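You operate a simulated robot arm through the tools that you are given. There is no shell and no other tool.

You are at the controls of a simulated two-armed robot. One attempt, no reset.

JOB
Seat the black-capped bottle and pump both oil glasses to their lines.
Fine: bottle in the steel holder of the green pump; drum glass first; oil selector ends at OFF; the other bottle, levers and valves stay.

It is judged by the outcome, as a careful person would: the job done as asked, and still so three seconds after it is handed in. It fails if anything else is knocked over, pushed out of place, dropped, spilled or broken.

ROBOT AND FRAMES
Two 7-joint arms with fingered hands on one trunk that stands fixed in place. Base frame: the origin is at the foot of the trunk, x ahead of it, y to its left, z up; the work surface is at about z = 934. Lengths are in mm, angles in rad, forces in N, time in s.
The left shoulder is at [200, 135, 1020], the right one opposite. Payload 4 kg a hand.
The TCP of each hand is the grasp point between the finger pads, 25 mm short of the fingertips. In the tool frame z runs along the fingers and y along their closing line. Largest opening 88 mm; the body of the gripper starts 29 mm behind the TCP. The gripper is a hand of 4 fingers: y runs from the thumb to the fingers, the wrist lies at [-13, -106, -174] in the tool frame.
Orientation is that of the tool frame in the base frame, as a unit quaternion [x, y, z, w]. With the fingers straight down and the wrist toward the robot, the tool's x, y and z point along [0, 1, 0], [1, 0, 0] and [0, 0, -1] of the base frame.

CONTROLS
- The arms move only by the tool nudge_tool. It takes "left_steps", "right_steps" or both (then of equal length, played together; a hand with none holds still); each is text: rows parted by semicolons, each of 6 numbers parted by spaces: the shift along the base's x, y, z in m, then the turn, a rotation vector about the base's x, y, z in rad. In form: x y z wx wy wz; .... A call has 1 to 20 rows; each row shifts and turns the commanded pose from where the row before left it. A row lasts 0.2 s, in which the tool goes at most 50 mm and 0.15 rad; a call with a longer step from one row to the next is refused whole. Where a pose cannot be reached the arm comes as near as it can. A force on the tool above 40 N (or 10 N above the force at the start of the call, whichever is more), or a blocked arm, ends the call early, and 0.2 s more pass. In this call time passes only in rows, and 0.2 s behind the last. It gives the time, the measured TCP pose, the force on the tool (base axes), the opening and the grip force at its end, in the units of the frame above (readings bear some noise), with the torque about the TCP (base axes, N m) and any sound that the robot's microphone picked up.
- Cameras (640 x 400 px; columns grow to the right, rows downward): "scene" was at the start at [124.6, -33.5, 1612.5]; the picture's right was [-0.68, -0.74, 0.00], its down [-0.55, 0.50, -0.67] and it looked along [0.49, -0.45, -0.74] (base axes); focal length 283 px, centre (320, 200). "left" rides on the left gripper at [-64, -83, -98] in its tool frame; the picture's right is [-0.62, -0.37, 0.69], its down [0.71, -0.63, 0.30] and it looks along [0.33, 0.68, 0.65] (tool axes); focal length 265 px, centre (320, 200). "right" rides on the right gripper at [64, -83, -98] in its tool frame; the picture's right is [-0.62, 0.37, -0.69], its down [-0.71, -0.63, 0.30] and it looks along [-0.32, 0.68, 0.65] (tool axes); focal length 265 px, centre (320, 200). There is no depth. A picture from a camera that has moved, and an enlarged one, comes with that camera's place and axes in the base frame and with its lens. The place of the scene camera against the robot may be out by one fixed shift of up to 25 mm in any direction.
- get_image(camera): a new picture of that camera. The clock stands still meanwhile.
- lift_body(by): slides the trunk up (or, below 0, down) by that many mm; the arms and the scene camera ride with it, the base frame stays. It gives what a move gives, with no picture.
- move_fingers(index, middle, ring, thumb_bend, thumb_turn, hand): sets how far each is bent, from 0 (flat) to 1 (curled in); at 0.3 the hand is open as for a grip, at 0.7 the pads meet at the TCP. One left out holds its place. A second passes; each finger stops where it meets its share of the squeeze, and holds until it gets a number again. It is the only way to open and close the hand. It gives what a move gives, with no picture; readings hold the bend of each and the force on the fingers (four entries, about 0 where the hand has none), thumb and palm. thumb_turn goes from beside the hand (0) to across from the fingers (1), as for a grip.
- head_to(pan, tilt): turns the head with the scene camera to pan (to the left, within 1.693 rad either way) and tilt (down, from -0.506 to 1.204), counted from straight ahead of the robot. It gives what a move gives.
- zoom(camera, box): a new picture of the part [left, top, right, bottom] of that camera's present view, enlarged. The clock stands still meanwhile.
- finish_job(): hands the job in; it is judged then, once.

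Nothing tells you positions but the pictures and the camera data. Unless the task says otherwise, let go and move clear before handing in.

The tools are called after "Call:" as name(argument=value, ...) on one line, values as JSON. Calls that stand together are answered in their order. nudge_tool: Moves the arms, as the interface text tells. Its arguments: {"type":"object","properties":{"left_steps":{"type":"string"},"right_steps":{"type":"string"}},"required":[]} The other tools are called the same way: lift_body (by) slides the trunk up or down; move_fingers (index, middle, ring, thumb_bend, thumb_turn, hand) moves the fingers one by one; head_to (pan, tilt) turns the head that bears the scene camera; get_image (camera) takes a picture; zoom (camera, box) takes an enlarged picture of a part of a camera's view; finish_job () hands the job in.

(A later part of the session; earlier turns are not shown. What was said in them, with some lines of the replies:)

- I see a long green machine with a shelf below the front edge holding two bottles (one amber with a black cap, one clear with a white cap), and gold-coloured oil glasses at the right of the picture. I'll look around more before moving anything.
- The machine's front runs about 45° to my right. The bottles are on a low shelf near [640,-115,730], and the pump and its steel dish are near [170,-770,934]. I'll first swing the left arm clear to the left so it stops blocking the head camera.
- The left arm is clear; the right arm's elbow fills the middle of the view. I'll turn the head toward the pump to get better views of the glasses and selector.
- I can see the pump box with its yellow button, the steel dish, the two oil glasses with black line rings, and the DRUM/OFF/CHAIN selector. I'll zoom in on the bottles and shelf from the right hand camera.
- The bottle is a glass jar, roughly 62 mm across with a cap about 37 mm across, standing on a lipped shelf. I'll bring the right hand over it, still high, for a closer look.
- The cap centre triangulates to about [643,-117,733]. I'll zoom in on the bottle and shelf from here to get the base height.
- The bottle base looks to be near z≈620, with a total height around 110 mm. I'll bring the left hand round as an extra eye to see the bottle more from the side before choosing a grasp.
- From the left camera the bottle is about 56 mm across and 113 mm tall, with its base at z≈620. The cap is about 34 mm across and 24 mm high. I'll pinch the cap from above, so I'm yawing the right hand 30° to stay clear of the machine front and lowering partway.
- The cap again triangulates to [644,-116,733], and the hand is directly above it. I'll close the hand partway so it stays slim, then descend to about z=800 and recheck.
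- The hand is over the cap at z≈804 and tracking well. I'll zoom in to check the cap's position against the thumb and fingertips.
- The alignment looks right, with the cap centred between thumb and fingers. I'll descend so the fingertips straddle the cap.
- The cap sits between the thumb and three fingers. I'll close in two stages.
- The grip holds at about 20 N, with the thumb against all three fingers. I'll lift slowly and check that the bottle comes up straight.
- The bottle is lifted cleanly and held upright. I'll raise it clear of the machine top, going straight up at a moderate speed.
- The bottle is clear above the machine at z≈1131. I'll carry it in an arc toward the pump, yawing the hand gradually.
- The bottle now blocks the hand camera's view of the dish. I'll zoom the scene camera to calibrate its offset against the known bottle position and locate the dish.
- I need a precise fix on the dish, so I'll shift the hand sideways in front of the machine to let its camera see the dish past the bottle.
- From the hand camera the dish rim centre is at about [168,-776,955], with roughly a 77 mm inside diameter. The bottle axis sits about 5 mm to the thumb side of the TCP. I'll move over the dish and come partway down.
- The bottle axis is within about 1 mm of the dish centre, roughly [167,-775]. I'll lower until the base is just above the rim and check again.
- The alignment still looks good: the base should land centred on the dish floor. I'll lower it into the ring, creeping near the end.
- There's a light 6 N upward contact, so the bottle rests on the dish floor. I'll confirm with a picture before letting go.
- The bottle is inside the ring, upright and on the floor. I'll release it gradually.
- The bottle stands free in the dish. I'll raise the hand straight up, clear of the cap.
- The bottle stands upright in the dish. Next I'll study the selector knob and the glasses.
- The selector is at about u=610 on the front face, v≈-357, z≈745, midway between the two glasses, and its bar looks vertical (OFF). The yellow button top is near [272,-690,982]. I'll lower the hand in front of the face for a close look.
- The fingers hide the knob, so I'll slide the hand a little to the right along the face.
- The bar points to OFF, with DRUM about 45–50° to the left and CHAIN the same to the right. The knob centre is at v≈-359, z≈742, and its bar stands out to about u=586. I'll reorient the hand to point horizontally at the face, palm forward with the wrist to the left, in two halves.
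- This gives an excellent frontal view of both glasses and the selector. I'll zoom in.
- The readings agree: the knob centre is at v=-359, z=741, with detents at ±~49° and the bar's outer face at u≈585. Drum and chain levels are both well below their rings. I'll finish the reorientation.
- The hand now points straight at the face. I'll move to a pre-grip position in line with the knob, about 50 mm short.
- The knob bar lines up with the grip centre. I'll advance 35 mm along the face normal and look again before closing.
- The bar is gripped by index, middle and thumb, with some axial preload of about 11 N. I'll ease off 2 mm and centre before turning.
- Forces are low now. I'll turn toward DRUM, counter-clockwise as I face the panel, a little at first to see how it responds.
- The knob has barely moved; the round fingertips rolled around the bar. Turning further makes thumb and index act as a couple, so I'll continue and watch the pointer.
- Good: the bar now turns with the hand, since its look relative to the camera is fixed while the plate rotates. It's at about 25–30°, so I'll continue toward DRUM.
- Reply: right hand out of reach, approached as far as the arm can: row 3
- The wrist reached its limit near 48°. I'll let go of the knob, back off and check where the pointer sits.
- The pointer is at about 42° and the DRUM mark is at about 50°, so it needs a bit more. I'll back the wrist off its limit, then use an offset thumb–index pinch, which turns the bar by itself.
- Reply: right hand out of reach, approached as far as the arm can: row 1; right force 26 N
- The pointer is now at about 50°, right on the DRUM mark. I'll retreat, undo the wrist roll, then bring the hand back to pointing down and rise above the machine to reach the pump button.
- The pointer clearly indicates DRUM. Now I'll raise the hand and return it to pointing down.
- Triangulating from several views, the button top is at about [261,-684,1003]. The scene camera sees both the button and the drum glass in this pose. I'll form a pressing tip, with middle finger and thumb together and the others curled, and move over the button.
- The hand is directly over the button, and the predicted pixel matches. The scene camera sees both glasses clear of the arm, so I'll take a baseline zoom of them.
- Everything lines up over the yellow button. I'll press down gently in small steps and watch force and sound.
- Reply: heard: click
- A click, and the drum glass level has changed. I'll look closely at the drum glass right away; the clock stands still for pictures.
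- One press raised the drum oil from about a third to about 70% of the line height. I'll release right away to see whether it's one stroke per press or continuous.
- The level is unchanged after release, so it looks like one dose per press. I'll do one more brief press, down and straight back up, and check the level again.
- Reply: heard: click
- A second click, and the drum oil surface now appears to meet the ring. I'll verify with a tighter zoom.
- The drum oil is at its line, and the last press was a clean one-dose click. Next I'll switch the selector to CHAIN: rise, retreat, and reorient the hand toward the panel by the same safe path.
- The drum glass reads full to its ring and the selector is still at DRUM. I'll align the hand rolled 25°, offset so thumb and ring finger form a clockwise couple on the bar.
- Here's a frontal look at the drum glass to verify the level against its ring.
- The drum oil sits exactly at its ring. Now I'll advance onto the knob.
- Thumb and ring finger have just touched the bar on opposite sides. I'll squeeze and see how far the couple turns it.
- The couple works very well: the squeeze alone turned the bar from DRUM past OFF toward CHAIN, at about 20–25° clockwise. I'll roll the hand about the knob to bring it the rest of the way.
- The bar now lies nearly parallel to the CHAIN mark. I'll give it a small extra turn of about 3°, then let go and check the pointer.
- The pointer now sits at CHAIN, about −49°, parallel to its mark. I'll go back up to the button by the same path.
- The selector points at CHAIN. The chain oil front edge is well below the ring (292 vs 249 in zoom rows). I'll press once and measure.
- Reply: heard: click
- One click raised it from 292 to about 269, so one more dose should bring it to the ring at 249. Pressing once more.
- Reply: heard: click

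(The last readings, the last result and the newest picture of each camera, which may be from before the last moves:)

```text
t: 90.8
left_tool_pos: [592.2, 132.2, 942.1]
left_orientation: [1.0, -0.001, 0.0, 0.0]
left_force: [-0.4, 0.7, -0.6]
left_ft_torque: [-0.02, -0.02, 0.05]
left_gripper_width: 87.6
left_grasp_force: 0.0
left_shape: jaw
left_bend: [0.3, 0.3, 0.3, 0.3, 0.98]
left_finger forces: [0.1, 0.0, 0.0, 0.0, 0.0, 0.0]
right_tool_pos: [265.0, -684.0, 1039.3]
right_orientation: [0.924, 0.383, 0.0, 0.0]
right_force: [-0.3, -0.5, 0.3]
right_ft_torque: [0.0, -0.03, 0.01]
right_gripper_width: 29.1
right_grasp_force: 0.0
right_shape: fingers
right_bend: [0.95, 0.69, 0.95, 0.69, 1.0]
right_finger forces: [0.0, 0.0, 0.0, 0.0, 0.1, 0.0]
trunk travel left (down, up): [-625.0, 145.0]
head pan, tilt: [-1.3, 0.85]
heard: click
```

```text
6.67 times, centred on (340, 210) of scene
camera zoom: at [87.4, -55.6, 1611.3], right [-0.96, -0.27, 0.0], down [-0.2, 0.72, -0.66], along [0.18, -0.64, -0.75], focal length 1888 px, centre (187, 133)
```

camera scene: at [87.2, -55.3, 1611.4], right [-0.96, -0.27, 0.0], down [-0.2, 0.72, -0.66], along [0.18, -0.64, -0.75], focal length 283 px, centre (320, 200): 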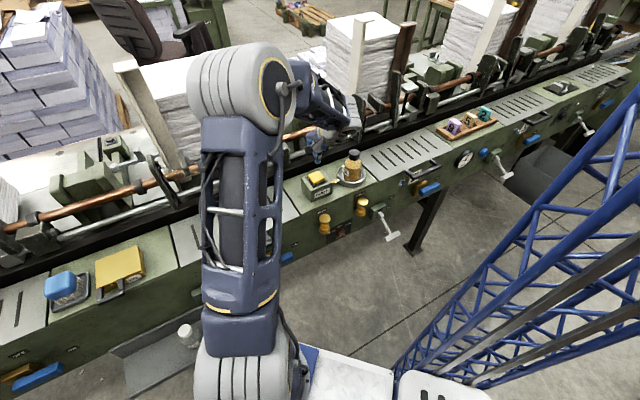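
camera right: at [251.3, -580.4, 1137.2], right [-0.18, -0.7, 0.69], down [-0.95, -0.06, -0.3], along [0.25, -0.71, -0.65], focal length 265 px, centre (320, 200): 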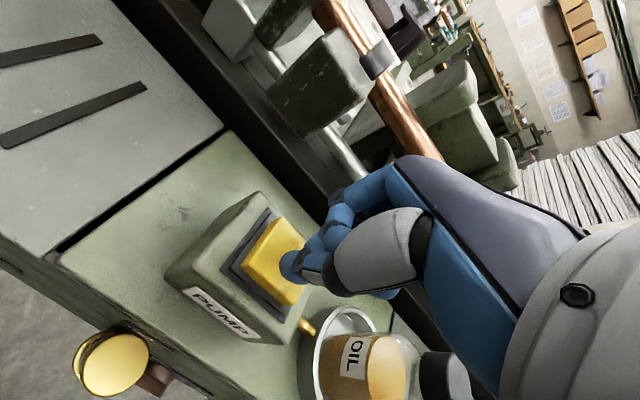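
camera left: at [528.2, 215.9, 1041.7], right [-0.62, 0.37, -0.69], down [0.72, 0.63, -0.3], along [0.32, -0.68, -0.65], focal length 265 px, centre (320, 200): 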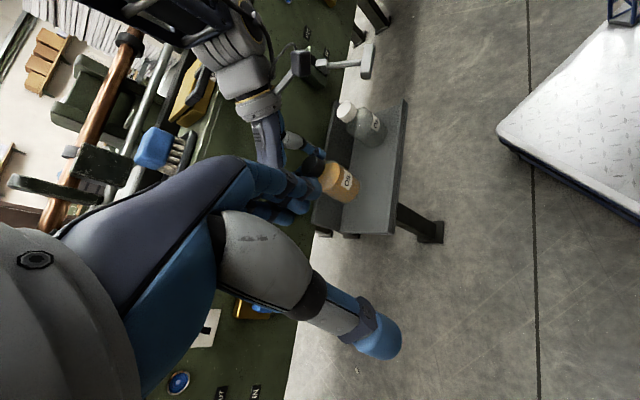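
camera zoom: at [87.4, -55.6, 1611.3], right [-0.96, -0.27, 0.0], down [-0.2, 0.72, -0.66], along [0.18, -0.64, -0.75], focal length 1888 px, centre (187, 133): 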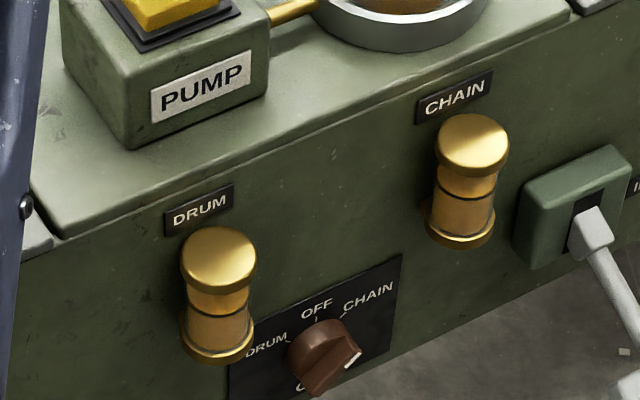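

Both glasses are now filled to their rings, with the selector still at CHAIN. The last step is to return the selector to OFF, so I'll go back to the panel by the same path.

Call:
nudge_tool(right_steps="0 0 0.018 0 0 0; 0 0 0.02 0 0 0; 0 0 0.02 0 0 0; -0.0246 0.023 0 0 0 0; -0.0246 0.023 0 0 0 0; -0.0246 0.023 0 0 0 0; -0.0246 0.023 0 0 0 0; -0.0246 0.023 0 0 0 0; -0.0246 0.023 0 0 0 0")

Call:
move_fingers(hand="right", index=0.42, middle=0.25, ring=0.25, thumb_bend=0.42)

Call:
nudge_tool(right_steps="-0.0028 -0.003 -0.022 0 -0.1069 -0.0756; -0.0028 -0.003 -0.022 0 -0.1069 -0.0756; -0.0028 -0.003 -0.022 0 -0.1069 -0.0756; -0.0028 -0.003 -0.022 0 -0.1069 -0.0756; -0.0028 -0.003 -0.022 0 -0.1069 -0.0756; -0.0028 -0.003 -0.022 0 -0.1069 -0.0756; -0.0028 -0.003 -0.022 0 -0.1069 -0.0756; -0.0028 -0.003 -0.022 0 -0.1069 -0.0756; -0.0028 -0.003 -0.022 0 -0.1069 -0.0756; -0.0028 -0.003 -0.022 0 -0.1069 -0.0756; -0.0028 -0.003 -0.022 0 -0.1069 -0.0756; -0.0028 -0.003 -0.022 0 -0.1069 -0.0756; -0.0028 -0.003 -0.022 0 -0.1069 -0.0756; -0.0028 -0.003 -0.022 0 -0.1069 -0.0756; -0.0028 -0.003 -0.022 0 -0.1069 -0.0756; -0.0028 -0.003 -0.022 0 -0.1069 -0.0756")

Call:
get_image(camera="right")

Call:
zoom(camera="scene", box=[300, 140, 400, 250])

```text
t: 92.8
left_tool_pos: [592.9, 132.4, 942.5]
left_orientation: [1.0, -0.001, 0.0, 0.001]
left_force: [-0.4, -0.3, -0.6]
left_ft_torque: [-0.02, 0.03, 0.01]
left_gripper_width: 87.6
left_grasp_force: 0.0
left_shape: jaw
left_bend: [0.3, 0.3, 0.3, 0.3, 0.98]
left_finger forces: [0.1, 0.0, 0.0, 0.0, 0.0, 0.0]
right_tool_pos: [117.8, -546.2, 1097.2]
right_orientation: [0.924, 0.384, 0.0, 0.0]
right_force: [0.1, 0.2, 0.9]
right_ft_torque: [-0.01, 0.01, 0.0]
right_gripper_width: 29.2
right_grasp_force: 0.1
right_shape: fingers
right_bend: [0.95, 0.69, 0.95, 0.69, 1.0]
right_finger forces: [0.0, 0.1, 0.0, 0.0, 0.0, 0.0]
trunk travel left (down, up): [-625.0, 145.0]
head pan, tilt: [-1.3, 0.85]
```

```text
t: 93.8
left_tool_pos: [592.5, 132.6, 940.4]
left_orientation: [1.0, 0.001, 0.0, 0.0]
left_force: [0.5, 0.0, -0.4]
left_ft_torque: [-0.01, -0.01, -0.03]
left_gripper_width: 87.7
left_grasp_force: 0.0
left_shape: jaw
left_bend: [0.3, 0.3, 0.3, 0.3, 0.98]
left_finger forces: [0.0, 0.0, 0.1, 0.0, 0.0, 0.0]
right_tool_pos: [116.9, -545.5, 1097.9]
right_orientation: [0.924, 0.383, 0.0, -0.001]
right_force: [0.0, 0.4, 0.6]
right_ft_torque: [-0.04, -0.01, -0.03]
right_gripper_width: 58.5
right_grasp_force: 0.2
right_shape: fingers
right_bend: [0.42, 0.25, 0.25, 0.42, 0.99]
right_finger forces: [0.0, 0.0, 0.1, 0.0, 0.1, 0.1]
trunk travel left (down, up): [-625.0, 145.0]
head pan, tilt: [-1.3, 0.85]
```

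```text
t: 97.2
left_tool_pos: [592.9, 133.7, 942.1]
left_orientation: [1.0, -0.001, 0.0, 0.0]
left_force: [0.5, 0.5, -0.7]
left_ft_torque: [-0.06, -0.03, 0.02]
left_gripper_width: 87.8
left_grasp_force: 0.0
left_shape: jaw
left_bend: [0.3, 0.3, 0.3, 0.3, 0.98]
left_finger forces: [0.0, 0.1, 0.0, 0.0, 0.0, 0.0]
right_tool_pos: [70.7, -594.6, 744.0]
right_orientation: [0.653, -0.271, 0.653, 0.27]
right_force: [0.4, -0.6, -0.2]
right_ft_torque: [0.03, 0.0, 0.02]
right_gripper_width: 58.6
right_grasp_force: 0.1
right_shape: fingers
right_bend: [0.42, 0.25, 0.25, 0.42, 0.99]
right_finger forces: [0.0, 0.1, 0.0, 0.1, 0.1, 0.1]
trunk travel left (down, up): [-625.0, 145.0]
head pan, tilt: [-1.3, 0.85]
```

```text
taken
camera right: at [60.8, -467.2, 807.1], right [-0.75, 0.23, -0.62], down [0.66, 0.23, -0.71], along [-0.02, -0.95, -0.32], focal length 265 px, centre (320, 200)
```

right: 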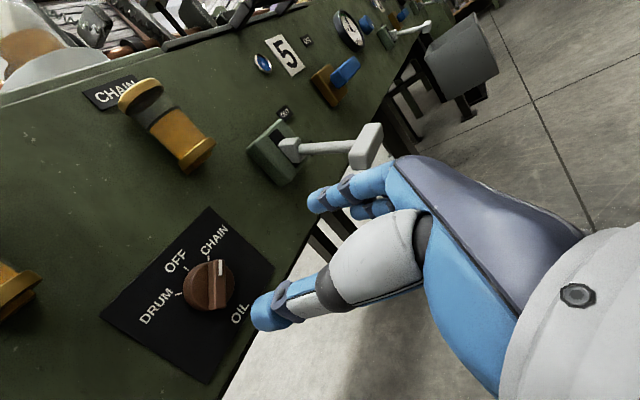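

```text
3.64 times, centred on (350, 195) of scene
camera zoom: at [87.2, -55.5, 1611.5], right [-0.96, -0.27, 0.0], down [-0.2, 0.72, -0.66], along [0.18, -0.64, -0.75], focal length 1030 px, centre (211, 218)
```

zoom: 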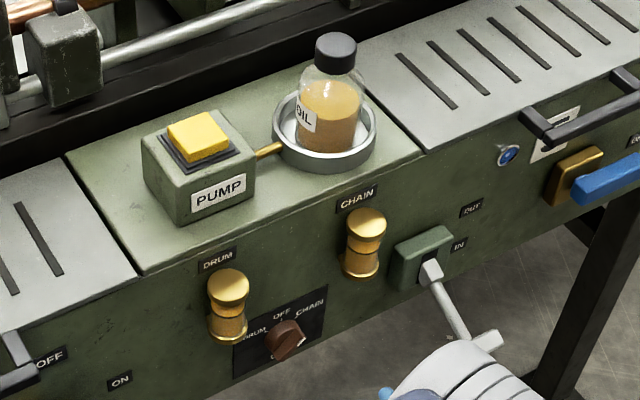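

Call:
nudge_tool(right_steps="0.0132 -0.0096 -0.0025 0 0 0; 0.0132 -0.0096 -0.0025 0 0 0; 0.0132 -0.0096 -0.0025 0 0 0; 0.0132 -0.0096 -0.0025 0 0 0; 0.0062 -0.0062 0 0 0 0; 0.0062 -0.0062 0 0 0 0; 0.0062 -0.0062 0 0 0 0; 0.0062 -0.0062 0 0 0 0")

Call:
zoom(camera="right", box=[190, 150, 370, 310])

```text
t: 99.0
left_tool_pos: [592.2, 133.6, 942.6]
left_orientation: [1.0, 0.0, 0.0, 0.0]
left_force: [0.7, -0.5, 0.1]
left_ft_torque: [0.01, 0.04, 0.0]
left_gripper_width: 87.5
left_grasp_force: 0.2
left_shape: jaw
left_bend: [0.3, 0.3, 0.3, 0.3, 0.98]
left_finger forces: [0.0, 0.0, 0.0, 0.1, 0.0, 0.0]
right_tool_pos: [151.0, -656.8, 736.0]
right_orientation: [0.654, -0.27, 0.653, 0.27]
right_force: [0.4, -0.1, -0.2]
right_ft_torque: [-0.03, -0.01, 0.02]
right_gripper_width: 58.9
right_grasp_force: 0.0
right_shape: fingers
right_bend: [0.42, 0.25, 0.25, 0.42, 0.99]
right_finger forces: [0.0, 0.0, 0.0, 0.0, 0.0, 0.1]
trunk travel left (down, up): [-625.0, 145.0]
head pan, tilt: [-1.3, 0.85]
```

```text
2.50 times, centred on (280, 230) of right
camera zoom: at [139.4, -529.6, 798.6], right [-0.75, 0.23, -0.62], down [0.66, 0.23, -0.72], along [-0.02, -0.95, -0.32], focal length 664 px, centre (420, 125)
```

zoom: 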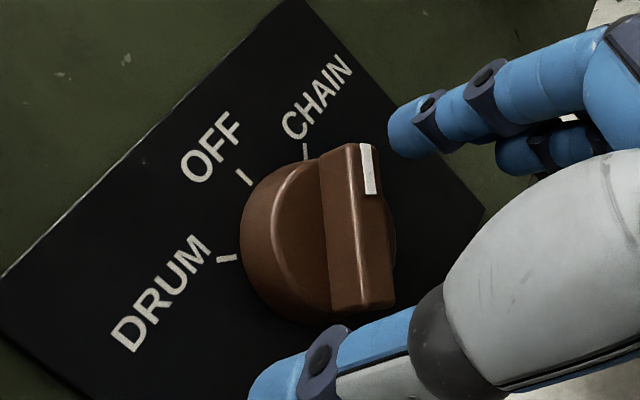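

In position. I'll close index and thumb gradually, checking the pointer at each stage so it stops at OFF.

Call:
move_fingers(hand="right", index=0.58, thumb_bend=0.58)

Call:
zoom(camera="right", box=[190, 150, 370, 310])

```text
t: 100.0
left_tool_pos: [593.2, 132.7, 941.7]
left_orientation: [1.0, -0.001, 0.0, 0.0]
left_force: [0.1, 0.1, 0.7]
left_ft_torque: [0.02, -0.03, -0.01]
left_gripper_width: 87.8
left_grasp_force: 0.1
left_shape: jaw
left_bend: [0.3, 0.3, 0.3, 0.3, 0.98]
left_finger forces: [0.1, 0.1, 0.0, 0.1, 0.1, 0.0]
right_tool_pos: [148.7, -657.6, 735.1]
right_orientation: [0.654, -0.27, 0.653, 0.27]
right_force: [-0.8, -1.2, -0.1]
right_ft_torque: [0.02, 0.02, -0.04]
right_gripper_width: 30.5
right_grasp_force: 1.2
right_shape: fingers
right_bend: [0.54, 0.25, 0.25, 0.56, 1.0]
right_finger forces: [1.4, 0.0, 0.0, 0.1, 0.5, 0.0]
trunk travel left (down, up): [-625.0, 145.0]
head pan, tilt: [-1.3, 0.85]
```

```text
2.50 times, centred on (280, 230) of right
camera zoom: at [139.2, -529.6, 798.6], right [-0.75, 0.23, -0.62], down [0.66, 0.23, -0.72], along [-0.02, -0.95, -0.32], focal length 664 px, centre (420, 125)
```

zoom: 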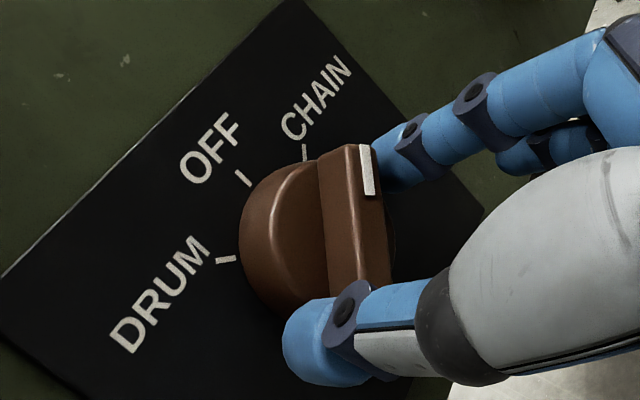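

Call:
move_fingers(hand="right", index=0.63, thumb_bend=0.63)

Call:
zoom(camera="right", box=[190, 150, 370, 310])

```text
t: 101.0
left_tool_pos: [592.1, 133.1, 943.1]
left_orientation: [1.0, 0.0, 0.0, -0.001]
left_force: [0.3, 0.1, -0.5]
left_ft_torque: [-0.01, 0.03, -0.02]
left_gripper_width: 87.8
left_grasp_force: 0.0
left_shape: jaw
left_bend: [0.3, 0.3, 0.3, 0.3, 0.98]
left_finger forces: [0.0, 0.1, 0.1, 0.0, 0.0, 0.0]
right_tool_pos: [149.4, -656.6, 735.4]
right_orientation: [0.654, -0.271, 0.653, 0.271]
right_force: [-2.0, 1.5, 0.4]
right_ft_torque: [-0.02, -0.04, -0.13]
right_gripper_width: 27.2
right_grasp_force: 3.6
right_shape: fingers
right_bend: [0.56, 0.25, 0.25, 0.58, 1.0]
right_finger forces: [4.5, 0.0, 0.0, 0.0, 2.7, 0.0]
trunk travel left (down, up): [-625.0, 145.0]
head pan, tilt: [-1.3, 0.85]
```

```text
2.50 times, centred on (280, 230) of right
camera zoom: at [139.1, -529.5, 798.6], right [-0.75, 0.23, -0.62], down [0.66, 0.23, -0.72], along [-0.02, -0.95, -0.32], focal length 664 px, centre (420, 125)
```

zoom: 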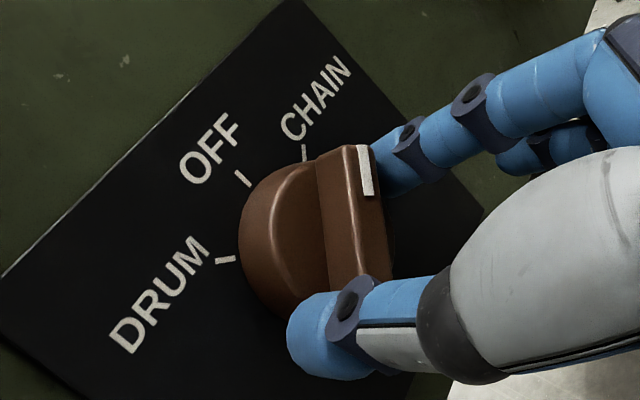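

Call:
move_fingers(hand="right", index=0.66, thumb_bend=0.66)

Call:
zoom(camera="right", box=[190, 150, 370, 310])

```text
t: 102.0
left_tool_pos: [592.6, 132.5, 943.3]
left_orientation: [1.0, -0.001, -0.001, 0.0]
left_force: [-0.8, 0.0, 0.2]
left_ft_torque: [-0.02, 0.0, -0.01]
left_gripper_width: 87.6
left_grasp_force: 0.1
left_shape: jaw
left_bend: [0.3, 0.3, 0.3, 0.3, 0.98]
left_finger forces: [0.1, 0.0, 0.0, 0.1, 0.1, 0.0]
right_tool_pos: [149.9, -656.5, 735.7]
right_orientation: [0.654, -0.27, 0.653, 0.271]
right_force: [-6.9, 6.0, 1.9]
right_ft_torque: [-0.03, -0.12, -0.22]
right_gripper_width: 21.3
right_grasp_force: 6.3
right_shape: fingers
right_bend: [0.59, 0.25, 0.25, 0.61, 1.0]
right_finger forces: [10.0, 0.0, 0.1, 0.0, 3.2, 0.1]
trunk travel left (down, up): [-625.0, 145.0]
head pan, tilt: [-1.3, 0.85]
```

```text
2.50 times, centred on (280, 230) of right
camera zoom: at [138.9, -529.4, 798.7], right [-0.75, 0.23, -0.62], down [0.66, 0.23, -0.72], along [-0.02, -0.95, -0.32], focal length 664 px, centre (420, 125)
```

zoom: 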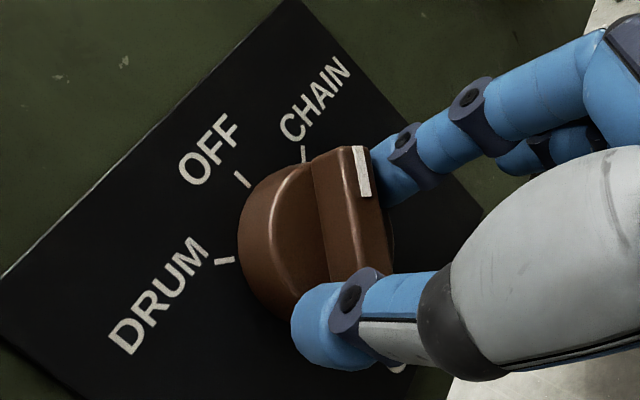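

Call:
move_fingers(hand="right", index=0.7, thumb_bend=0.7)

Call:
zoom(camera="right", box=[190, 150, 370, 310])

```text
t: 103.0
left_tool_pos: [593.1, 132.8, 943.1]
left_orientation: [1.0, -0.001, 0.0, 0.0]
left_force: [0.0, 0.1, -0.3]
left_ft_torque: [-0.01, 0.0, 0.03]
left_gripper_width: 87.7
left_grasp_force: 0.0
left_shape: jaw
left_bend: [0.3, 0.3, 0.3, 0.3, 0.98]
left_finger forces: [0.0, 0.0, 0.1, 0.0, 0.1, 0.1]
right_tool_pos: [150.1, -657.1, 737.3]
right_orientation: [0.653, -0.27, 0.653, 0.271]
right_force: [-7.4, 6.6, 3.0]
right_ft_torque: [-0.08, -0.11, -0.25]
right_gripper_width: 20.1
right_grasp_force: 9.2
right_shape: fingers
right_bend: [0.59, 0.25, 0.25, 0.62, 1.0]
right_finger forces: [13.4, 0.1, 0.0, 0.1, 5.0, 0.1]
trunk travel left (down, up): [-625.0, 145.0]
head pan, tilt: [-1.3, 0.85]
```

```text
2.50 times, centred on (280, 230) of right
camera zoom: at [138.9, -529.4, 798.8], right [-0.75, 0.23, -0.62], down [0.66, 0.23, -0.72], along [-0.02, -0.95, -0.32], focal length 664 px, centre (420, 125)
```

zoom: 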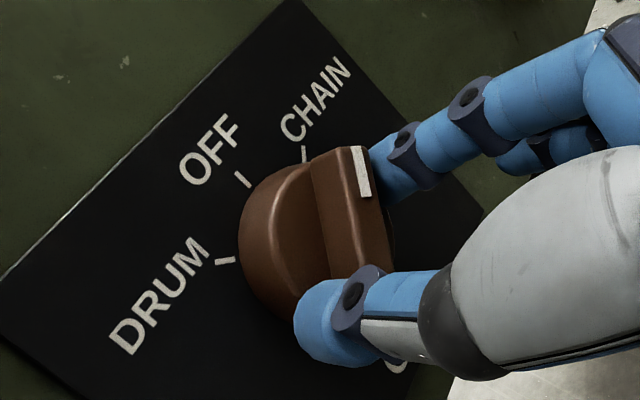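

The squeeze has stalled with some axial load, and the bar has only moved to about −40°. I'll ease back 1.5 mm and roll the hand counter-clockwise about the knob axis to carry the bar with it.

Call:
nudge_tool(right_steps="-0.0017 0.0004 0.0003 -0.06 0.06 0; -0.0006 -0.0006 0.0003 -0.08 0.08 0; -0.0006 -0.0006 0.0003 -0.08 0.08 0")

Call:
zoom(camera="right", box=[190, 150, 370, 310])

```text
t: 103.8
left_tool_pos: [593.2, 132.6, 942.9]
left_orientation: [1.0, -0.001, 0.0, -0.001]
left_force: [0.2, -0.1, 0.1]
left_ft_torque: [0.0, 0.01, 0.0]
left_gripper_width: 87.7
left_grasp_force: 0.1
left_shape: jaw
left_bend: [0.3, 0.3, 0.3, 0.3, 0.98]
left_finger forces: [0.0, 0.0, 0.0, 0.1, 0.1, 0.0]
right_tool_pos: [147.6, -657.3, 735.8]
right_orientation: [0.689, -0.165, 0.602, 0.369]
right_force: [-1.0, 2.4, 2.2]
right_ft_torque: [-0.09, -0.08, -0.08]
right_gripper_width: 19.3
right_grasp_force: 6.2
right_shape: fingers
right_bend: [0.6, 0.25, 0.25, 0.62, 1.0]
right_finger forces: [7.6, 0.0, 0.0, 0.1, 4.9, 0.0]
trunk travel left (down, up): [-625.0, 145.0]
head pan, tilt: [-1.3, 0.85]
```

```text
2.50 times, centred on (280, 230) of right
camera zoom: at [148.0, -519.4, 770.4], right [-0.87, 0.11, -0.48], down [0.48, 0.05, -0.87], along [-0.07, -0.99, -0.1], focal length 664 px, centre (420, 125)
```

zoom: 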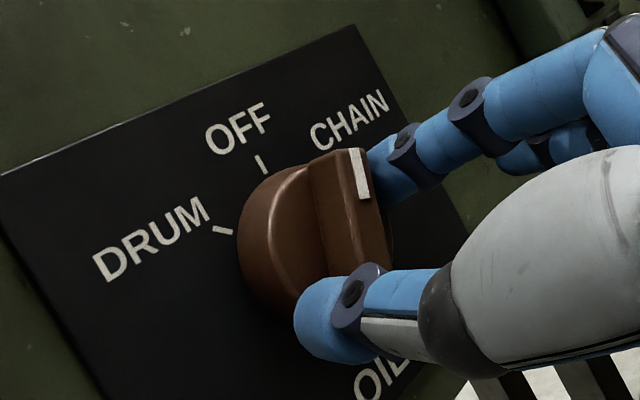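

It now turns with the hand and is at about −23°. I'll continue another 23° to bring it to OFF.

Call:
nudge_tool(right_steps="-0.0006 -0.0006 0.0003 -0.08 0.08 0; -0.0006 -0.0006 0.0003 -0.08 0.08 0; -0.0006 -0.0006 0.0003 -0.08 0.08 0")

Call:
zoom(camera="right", box=[190, 150, 370, 310])

```text
t: 104.6
left_tool_pos: [593.8, 132.9, 941.8]
left_orientation: [1.0, -0.001, 0.0, 0.001]
left_force: [-0.8, -0.4, 0.0]
left_ft_torque: [-0.03, 0.02, 0.03]
left_gripper_width: 87.7
left_grasp_force: 0.0
left_shape: jaw
left_bend: [0.3, 0.3, 0.3, 0.3, 0.98]
left_finger forces: [0.0, 0.0, 0.0, 0.1, 0.0, 0.1]
right_tool_pos: [145.9, -658.3, 737.2]
right_orientation: [0.706, -0.047, 0.532, 0.464]
right_force: [3.1, 2.0, 1.5]
right_ft_torque: [-0.08, -0.09, 0.03]
right_gripper_width: 18.8
right_grasp_force: 5.4
right_shape: fingers
right_bend: [0.6, 0.25, 0.25, 0.62, 1.0]
right_finger forces: [6.2, 0.1, 0.0, 0.0, 5.6, 0.1]
trunk travel left (down, up): [-625.0, 145.0]
head pan, tilt: [-1.3, 0.85]
```

```text
2.50 times, centred on (280, 230) of right
camera zoom: at [150.1, -516.6, 736.1], right [-0.96, 0.02, -0.27], down [0.26, -0.17, -0.95], along [-0.06, -0.99, 0.16], focal length 664 px, centre (420, 125)
```

zoom: 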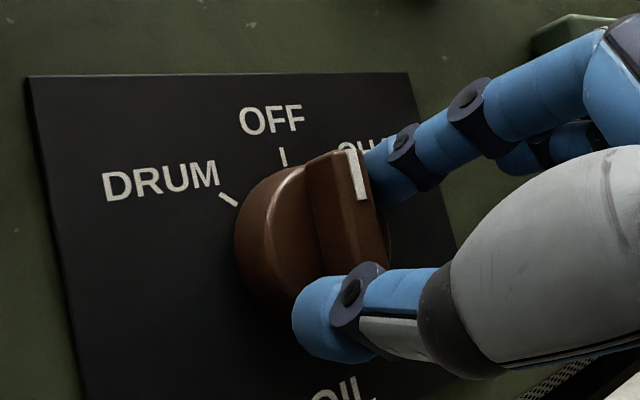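

It's at about −4°. One more small turn should centre it on OFF.

Call:
nudge_tool(right_steps="-0.0003 -0.0003 0.0002 -0.052 0.052 0")

Call:
move_fingers(hand="right", index=0.42, middle=0.35, ring=0.35, thumb_bend=0.42)

Call:
nudge_tool(right_steps="-0.01 0.01 0 0 0 0; -0.018 0.018 0 0.06 -0.06 0; -0.018 0.018 0 0.06 -0.06 0")

Call:
zoom(camera="right", box=[170, 180, 300, 310])

```text
t: 105.0
left_tool_pos: [592.7, 133.2, 941.1]
left_orientation: [1.0, -0.001, 0.0, 0.0]
left_force: [-0.8, 0.4, 1.3]
left_ft_torque: [0.0, 0.01, 0.03]
left_gripper_width: 87.5
left_grasp_force: 0.1
left_shape: jaw
left_bend: [0.3, 0.3, 0.3, 0.3, 0.98]
left_finger forces: [0.0, 0.1, 0.1, 0.0, 0.1, 0.1]
right_tool_pos: [144.8, -661.0, 736.4]
right_orientation: [0.707, -0.021, 0.514, 0.484]
right_force: [2.6, 4.0, 1.7]
right_ft_torque: [-0.08, -0.11, 0.03]
right_gripper_width: 18.7
right_grasp_force: 6.9
right_shape: fingers
right_bend: [0.6, 0.25, 0.25, 0.62, 1.0]
right_finger forces: [6.5, 0.0, 0.0, 0.1, 6.2, 0.1]
trunk travel left (down, up): [-625.0, 145.0]
head pan, tilt: [-1.3, 0.85]
```

```text
t: 106.0
left_tool_pos: [593.9, 133.2, 941.3]
left_orientation: [1.0, 0.0, 0.0, 0.0]
left_force: [0.4, 0.0, 0.0]
left_ft_torque: [0.0, -0.01, 0.01]
left_gripper_width: 87.7
left_grasp_force: 0.1
left_shape: jaw
left_bend: [0.3, 0.3, 0.3, 0.3, 0.98]
left_finger forces: [0.1, 0.1, 0.0, 0.0, 0.0, 0.1]
right_tool_pos: [144.7, -661.1, 736.6]
right_orientation: [0.707, -0.022, 0.515, 0.484]
right_force: [-0.6, -1.2, -0.4]
right_ft_torque: [0.03, 0.0, -0.01]
right_gripper_width: 58.5
right_grasp_force: 0.0
right_shape: fingers
right_bend: [0.42, 0.35, 0.35, 0.42, 0.99]
right_finger forces: [0.1, 0.0, 0.0, 0.1, 0.0, 0.0]
trunk travel left (down, up): [-625.0, 145.0]
head pan, tilt: [-1.3, 0.85]
```

```text
t: 106.8
left_tool_pos: [592.9, 132.6, 941.3]
left_orientation: [1.0, -0.001, 0.0, 0.0]
left_force: [-0.4, -0.7, -0.2]
left_ft_torque: [0.01, 0.01, -0.01]
left_gripper_width: 87.8
left_grasp_force: 0.0
left_shape: jaw
left_bend: [0.3, 0.3, 0.3, 0.3, 0.98]
left_finger forces: [0.0, 0.0, 0.1, 0.1, 0.0, 0.0]
right_tool_pos: [100.5, -614.7, 737.3]
right_orientation: [0.703, -0.082, 0.554, 0.439]
right_force: [-0.2, 0.4, 0.8]
right_ft_torque: [-0.01, 0.0, 0.01]
right_gripper_width: 58.6
right_grasp_force: 0.1
right_shape: fingers
right_bend: [0.42, 0.35, 0.35, 0.42, 0.99]
right_finger forces: [0.0, 0.0, 0.0, 0.0, 0.0, 0.0]
trunk travel left (down, up): [-625.0, 145.0]
head pan, tilt: [-1.3, 0.85]
```

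```text
3.08 times, centred on (235, 245) of right
camera zoom: at [104.5, -472.2, 746.8], right [-0.94, 0.04, -0.33], down [0.33, -0.1, -0.94], along [-0.07, -0.99, 0.08], focal length 817 px, centre (582, 62)
```

zoom: 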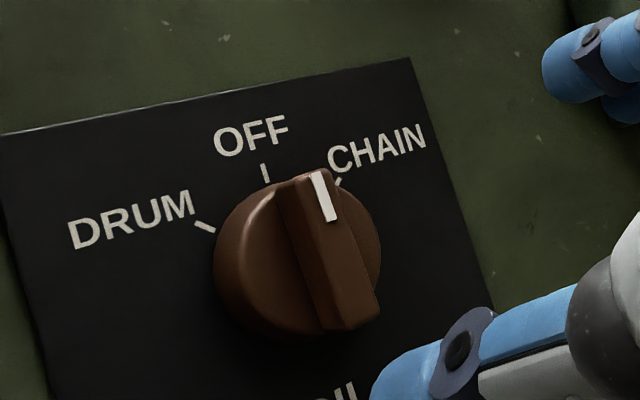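

The pointer measures 0°±2°, on OFF. I'll retreat and check everything from a frontal pose.

Call:
nudge_tool(right_steps="-0.006 0.0043 0.0015 0.078 -0.078 0; -0.006 0.0043 0.0015 0.078 -0.078 0; -0.006 0.0043 0.0015 0.078 -0.078 0; -0.006 0.0043 0.0015 0.078 -0.078 0; -0.006 0.0043 0.0015 0.078 -0.078 0; 0.0028 0.003 0.022 0 0.1069 0.0756; 0.0028 0.003 0.022 0 0.1069 0.0756; 0.0028 0.003 0.022 0 0.1069 0.0756; 0.0028 0.003 0.022 0 0.1069 0.0756; 0.0028 0.003 0.022 0 0.1069 0.0756; 0.0028 0.003 0.022 0 0.1069 0.0756; 0.0028 0.003 0.022 0 0.1069 0.0756; 0.0028 0.003 0.022 0 0.1069 0.0756")

Call:
get_image(camera="right")

Call:
zoom(camera="scene", box=[300, 140, 400, 250])

```text
t: 109.6
left_tool_pos: [593.4, 132.1, 941.8]
left_orientation: [1.0, -0.001, 0.0, 0.0]
left_force: [0.9, -0.9, -0.7]
left_ft_torque: [-0.02, 0.04, 0.0]
left_gripper_width: 87.7
left_grasp_force: 0.0
left_shape: jaw
left_bend: [0.3, 0.3, 0.3, 0.3, 0.98]
left_finger forces: [0.0, 0.1, 0.1, 0.0, 0.1, 0.1]
right_tool_pos: [90.1, -567.1, 921.4]
right_orientation: [0.911, 0.068, 0.376, 0.157]
right_force: [0.5, 0.4, 0.3]
right_ft_torque: [-0.01, -0.01, -0.03]
right_gripper_width: 58.8
right_grasp_force: 0.0
right_shape: fingers
right_bend: [0.42, 0.35, 0.35, 0.42, 0.99]
right_finger forces: [0.0, 0.1, 0.0, 0.1, 0.0, 0.0]
trunk travel left (down, up): [-625.0, 145.0]
head pan, tilt: [-1.3, 0.85]
```

```text
taken
camera right: at [66.4, -452.5, 1000.0], right [-0.93, -0.33, 0.17], down [-0.29, 0.35, -0.89], along [0.24, -0.87, -0.42], focal length 265 px, centre (320, 200)
```

right: 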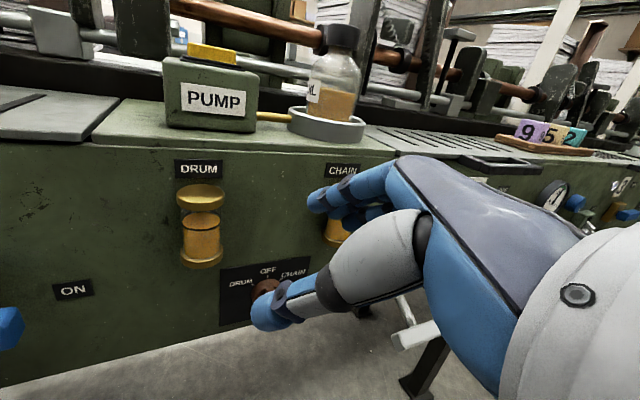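

```text
3.64 times, centred on (350, 195) of scene
camera zoom: at [87.2, -55.7, 1611.4], right [-0.96, -0.27, 0.0], down [-0.2, 0.72, -0.66], along [0.18, -0.64, -0.75], focal length 1030 px, centre (211, 218)
```

zoom: 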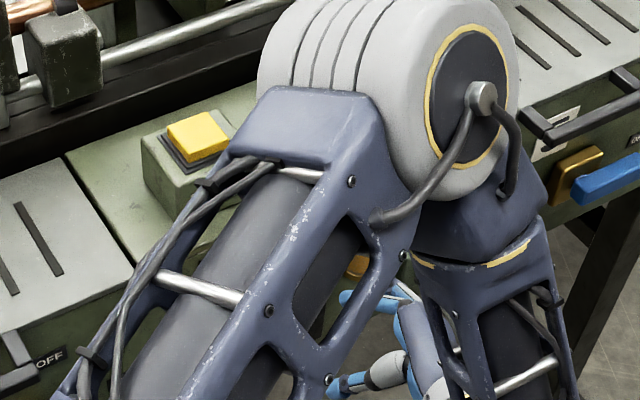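

Call:
nudge_tool(right_steps="-0.014 -0.014 -0.02 0 0 0; -0.014 -0.014 -0.02 0 0 0; -0.014 -0.014 -0.02 0 0 0; -0.014 -0.014 -0.02 0 0 0")

Call:
get_image(camera="right")

Call:
zoom(camera="right", box=[30, 30, 330, 310])

```text
t: 110.6
left_tool_pos: [594.0, 133.4, 943.3]
left_orientation: [1.0, -0.002, 0.0, 0.0]
left_force: [-0.2, 0.4, 0.2]
left_ft_torque: [0.03, -0.04, -0.01]
left_gripper_width: 87.6
left_grasp_force: 0.0
left_shape: jaw
left_bend: [0.3, 0.3, 0.3, 0.3, 0.98]
left_finger forces: [0.0, 0.0, 0.0, 0.0, 0.0, 0.1]
right_tool_pos: [34.8, -626.6, 839.7]
right_orientation: [0.911, 0.067, 0.377, 0.157]
right_force: [0.1, 0.6, 0.3]
right_ft_torque: [0.0, -0.01, -0.02]
right_gripper_width: 58.8
right_grasp_force: 0.1
right_shape: fingers
right_bend: [0.42, 0.35, 0.35, 0.42, 0.99]
right_finger forces: [0.0, 0.0, 0.1, 0.1, 0.0, 0.0]
trunk travel left (down, up): [-625.0, 145.0]
head pan, tilt: [-1.3, 0.85]
```

```text
taken
camera right: at [11.4, -511.2, 919.1], right [-0.93, -0.33, 0.17], down [-0.29, 0.35, -0.89], along [0.23, -0.88, -0.42], focal length 265 px, centre (320, 200)
```

right: 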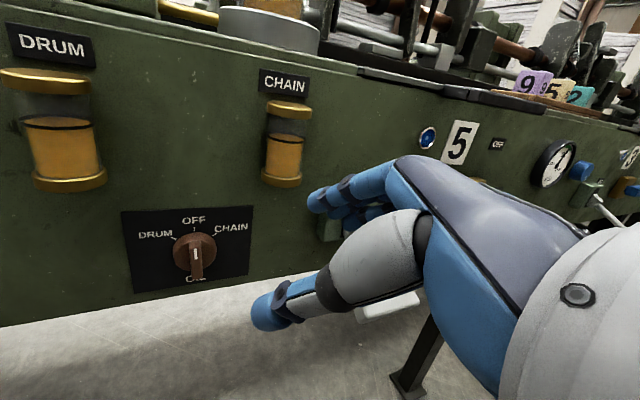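

```text
1.43 times, centred on (180, 170) of right
camera zoom: at [11.4, -511.2, 919.1], right [-0.93, -0.33, 0.17], down [-0.29, 0.35, -0.89], along [0.23, -0.88, -0.42], focal length 379 px, centre (520, 243)
```

zoom: 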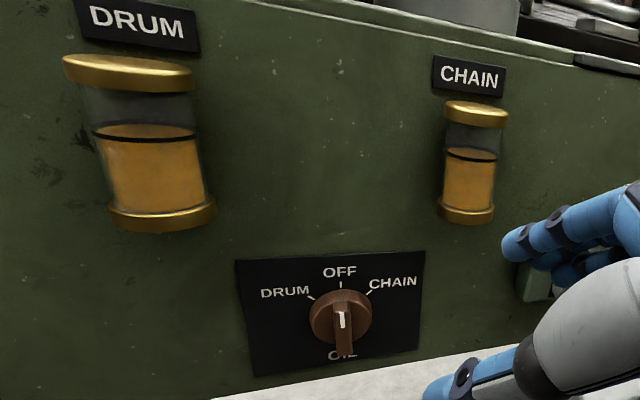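

Call:
zoom(camera="right", box=[120, 195, 260, 295])

Call:
zoom(camera="right", box=[0, 50, 130, 200])

Call:
zoom(camera="right", box=[230, 80, 340, 200])

```text
4.00 times, centred on (190, 245) of right
camera zoom: at [11.4, -511.2, 919.1], right [-0.93, -0.33, 0.17], down [-0.29, 0.35, -0.89], along [0.23, -0.88, -0.42], focal length 1062 px, centre (840, 20)
```

zoom: 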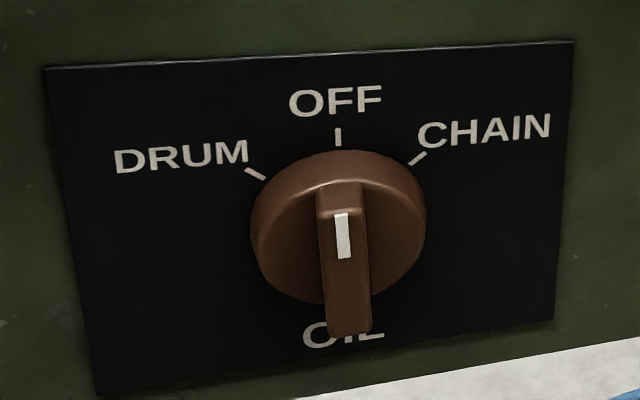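

```text
2.67 times, centred on (65, 125) of right
camera zoom: at [11.4, -511.2, 919.1], right [-0.93, -0.33, 0.17], down [-0.29, 0.35, -0.89], along [0.23, -0.88, -0.42], focal length 708 px, centre (1000, 400)
```

zoom: 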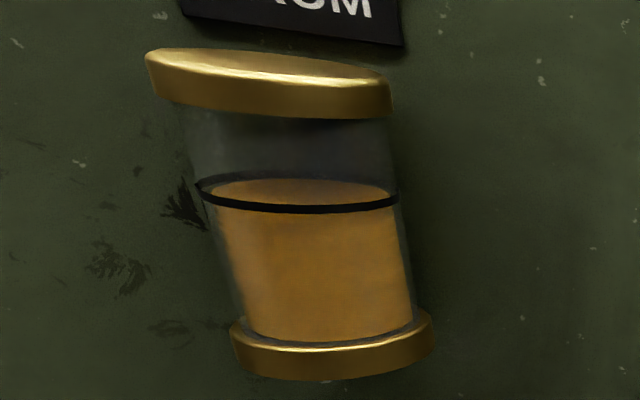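

```text
3.33 times, centred on (285, 140) of right
camera zoom: at [11.4, -511.2, 919.1], right [-0.93, -0.33, 0.17], down [-0.29, 0.35, -0.89], along [0.23, -0.88, -0.42], focal length 885 px, centre (437, 400)
```

zoom: 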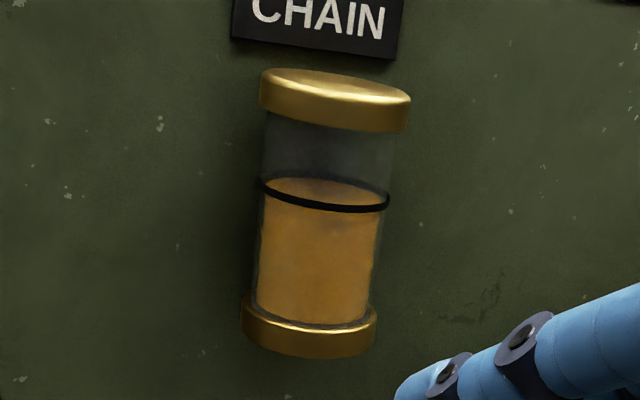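

Both oil surfaces sit exactly on their rings and the selector is at OFF, within about 1.5°. I'll move the right hand up and clear, then take a last overall look.

Call:
nudge_tool(right_steps="0.01 0.01 0.03 0 0.1069 0.0756; 0.01 0.01 0.03 0 0.1069 0.0756; 0.01 0.01 0.03 0 0.1069 0.0756; 0.01 0.01 0.03 0 0.1069 0.0756; 0.01 0.01 0.03 0 0.1069 0.0756; 0.01 0.01 0.03 0 0.1069 0.0756; 0.01 0.01 0.03 0 0.1069 0.0756; 0.01 0.01 0.03 0 0.1069 0.0756; 0.015 0.015 0.03 0 0 0; 0.015 0.015 0.03 0 0 0; 0.015 0.015 0.03 0 0 0; 0.015 0.015 0.02 0 0 0; 0.015 0.015 0.02 0 0 0")

Call:
get_image(camera="scene")

Call:
get_image(camera="right")

Call:
zoom(camera="scene", box=[290, 140, 410, 250])

```text
t: 113.4
left_tool_pos: [592.9, 132.2, 942.8]
left_orientation: [1.0, 0.0, 0.0, 0.0]
left_force: [0.2, 0.1, 0.0]
left_ft_torque: [0.03, -0.01, -0.02]
left_gripper_width: 87.4
left_grasp_force: 0.1
left_shape: jaw
left_bend: [0.3, 0.3, 0.3, 0.3, 0.98]
left_finger forces: [0.0, 0.0, 0.0, 0.0, 0.1, 0.0]
right_tool_pos: [191.3, -470.3, 1211.8]
right_orientation: [0.924, 0.383, 0.0, 0.0]
right_force: [0.5, -0.6, -0.1]
right_ft_torque: [-0.01, 0.02, 0.02]
right_gripper_width: 59.1
right_grasp_force: 0.2
right_shape: fingers
right_bend: [0.42, 0.35, 0.35, 0.42, 0.99]
right_finger forces: [0.0, 0.0, 0.0, 0.2, 0.0, 0.1]
trunk travel left (down, up): [-625.0, 145.0]
head pan, tilt: [-1.3, 0.85]
```

```text
taken
camera scene: at [87.4, -55.9, 1611.4], right [-0.96, -0.27, 0.0], down [-0.2, 0.72, -0.66], along [0.18, -0.64, -0.75], focal length 283 px, centre (320, 200)
```

scene: 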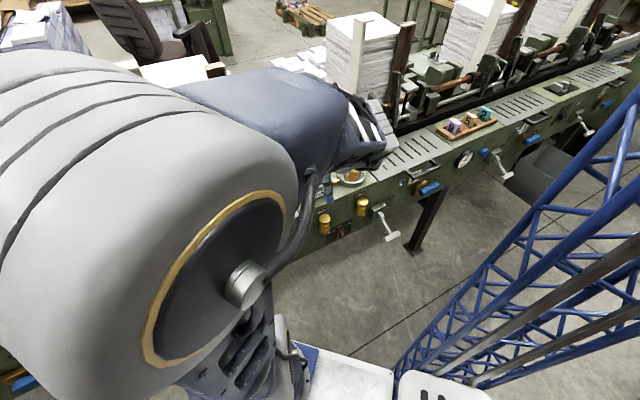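

```text
taken
camera right: at [177.9, -366.4, 1307.8], right [-0.18, -0.7, 0.69], down [-0.95, -0.06, -0.3], along [0.26, -0.71, -0.65], focal length 265 px, centre (320, 200)
```

right: 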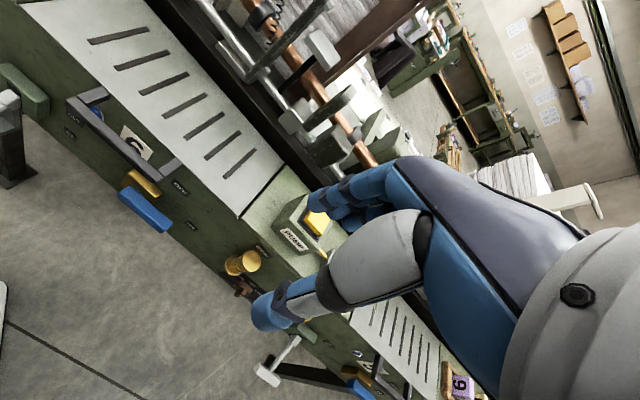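

```text
3.64 times, centred on (350, 195) of scene
camera zoom: at [87.4, -55.9, 1611.4], right [-0.96, -0.27, 0.0], down [-0.2, 0.72, -0.66], along [0.18, -0.64, -0.75], focal length 1030 px, centre (211, 218)
```

zoom: 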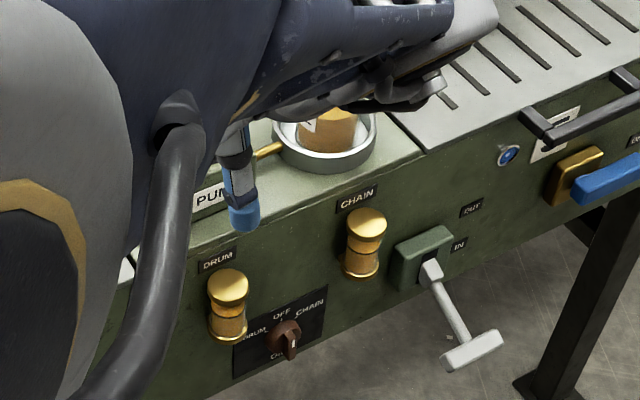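

Everything looks right here. A last check of the shelf and the other bottle through the left camera before handing in.

Call:
get_image(camera="left")

Call:
nudge_tool(right_steps="0.02 0.0 0.03 0 0 0; 0.02 0.0 0.03 0 0 0; 0.02 0.0 0.03 0 0 0")

Call:
get_image(camera="right")

```text
taken
camera left: at [528.2, 215.6, 1041.8], right [-0.62, 0.37, -0.69], down [0.72, 0.63, -0.3], along [0.32, -0.68, -0.65], focal length 265 px, centre (320, 200)
```

left: 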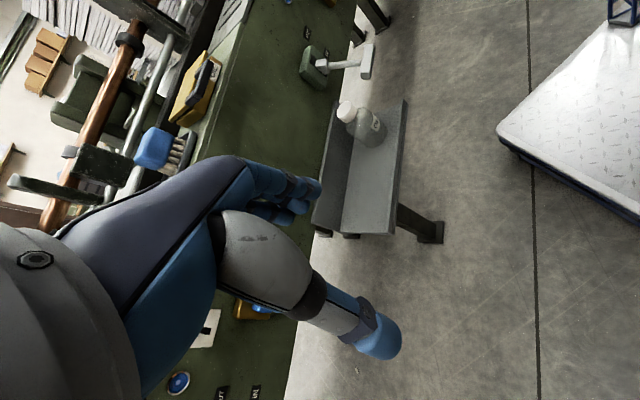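

```text
t: 114.2
left_tool_pos: [592.6, 132.0, 941.9]
left_orientation: [1.0, -0.001, 0.0, 0.0]
left_force: [0.6, 0.4, -0.5]
left_ft_torque: [-0.01, 0.0, 0.04]
left_gripper_width: 87.5
left_grasp_force: 0.1
left_shape: jaw
left_bend: [0.3, 0.3, 0.3, 0.3, 0.98]
left_finger forces: [0.0, 0.0, 0.0, 0.0, 0.0, 0.0]
right_tool_pos: [251.9, -469.4, 1302.3]
right_orientation: [0.924, 0.383, -0.001, -0.001]
right_force: [0.0, -0.4, 0.6]
right_ft_torque: [-0.01, 0.01, 0.0]
right_gripper_width: 58.7
right_grasp_force: 0.1
right_shape: fingers
right_bend: [0.42, 0.35, 0.35, 0.42, 0.99]
right_finger forces: [0.0, 0.0, 0.0, 0.0, 0.1, 0.0]
trunk travel left (down, up): [-625.0, 145.0]
head pan, tilt: [-1.3, 0.85]
```

```text
taken
camera right: at [237.9, -366.5, 1400.2], right [-0.17, -0.7, 0.69], down [-0.95, -0.06, -0.3], along [0.26, -0.71, -0.65], focal length 265 px, centre (320, 200)
```

right: 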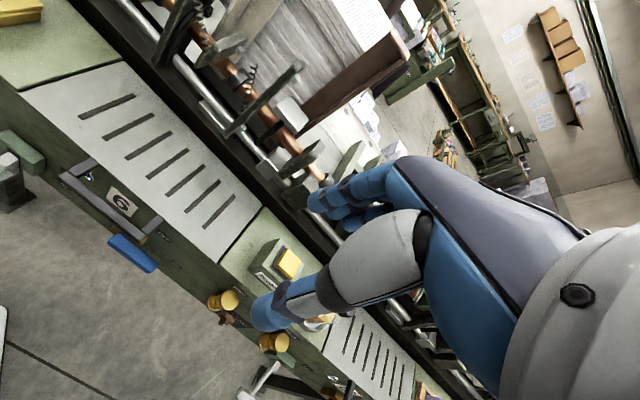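

The job looks complete. The black-capped bottle stands in the steel holder, and both glasses read to their lines, drum filled first. The selector is at OFF, the white-capped bottle is still on its shelf, and both hands are clear, so I'm handing it in.

Call:
finish_job()

```text
The job is handed in.
```

The job is done and handed in; the result of the judging wasn't shown to me.

- **Bottle:** the black-capped bottle stands upright in the steel holder of the green pump.
- **Oil glasses:** the drum glass was filled first, then the chain glass. Close-up pictures show both oil surfaces level with their rings.
- **Selector:** the pointer is back at OFF, within about 2° of the mark.
- **Everything else:** the white-capped bottle is still on its shelf, and nothing looked moved or spilled in my last pictures. Both hands are clear of the machine.
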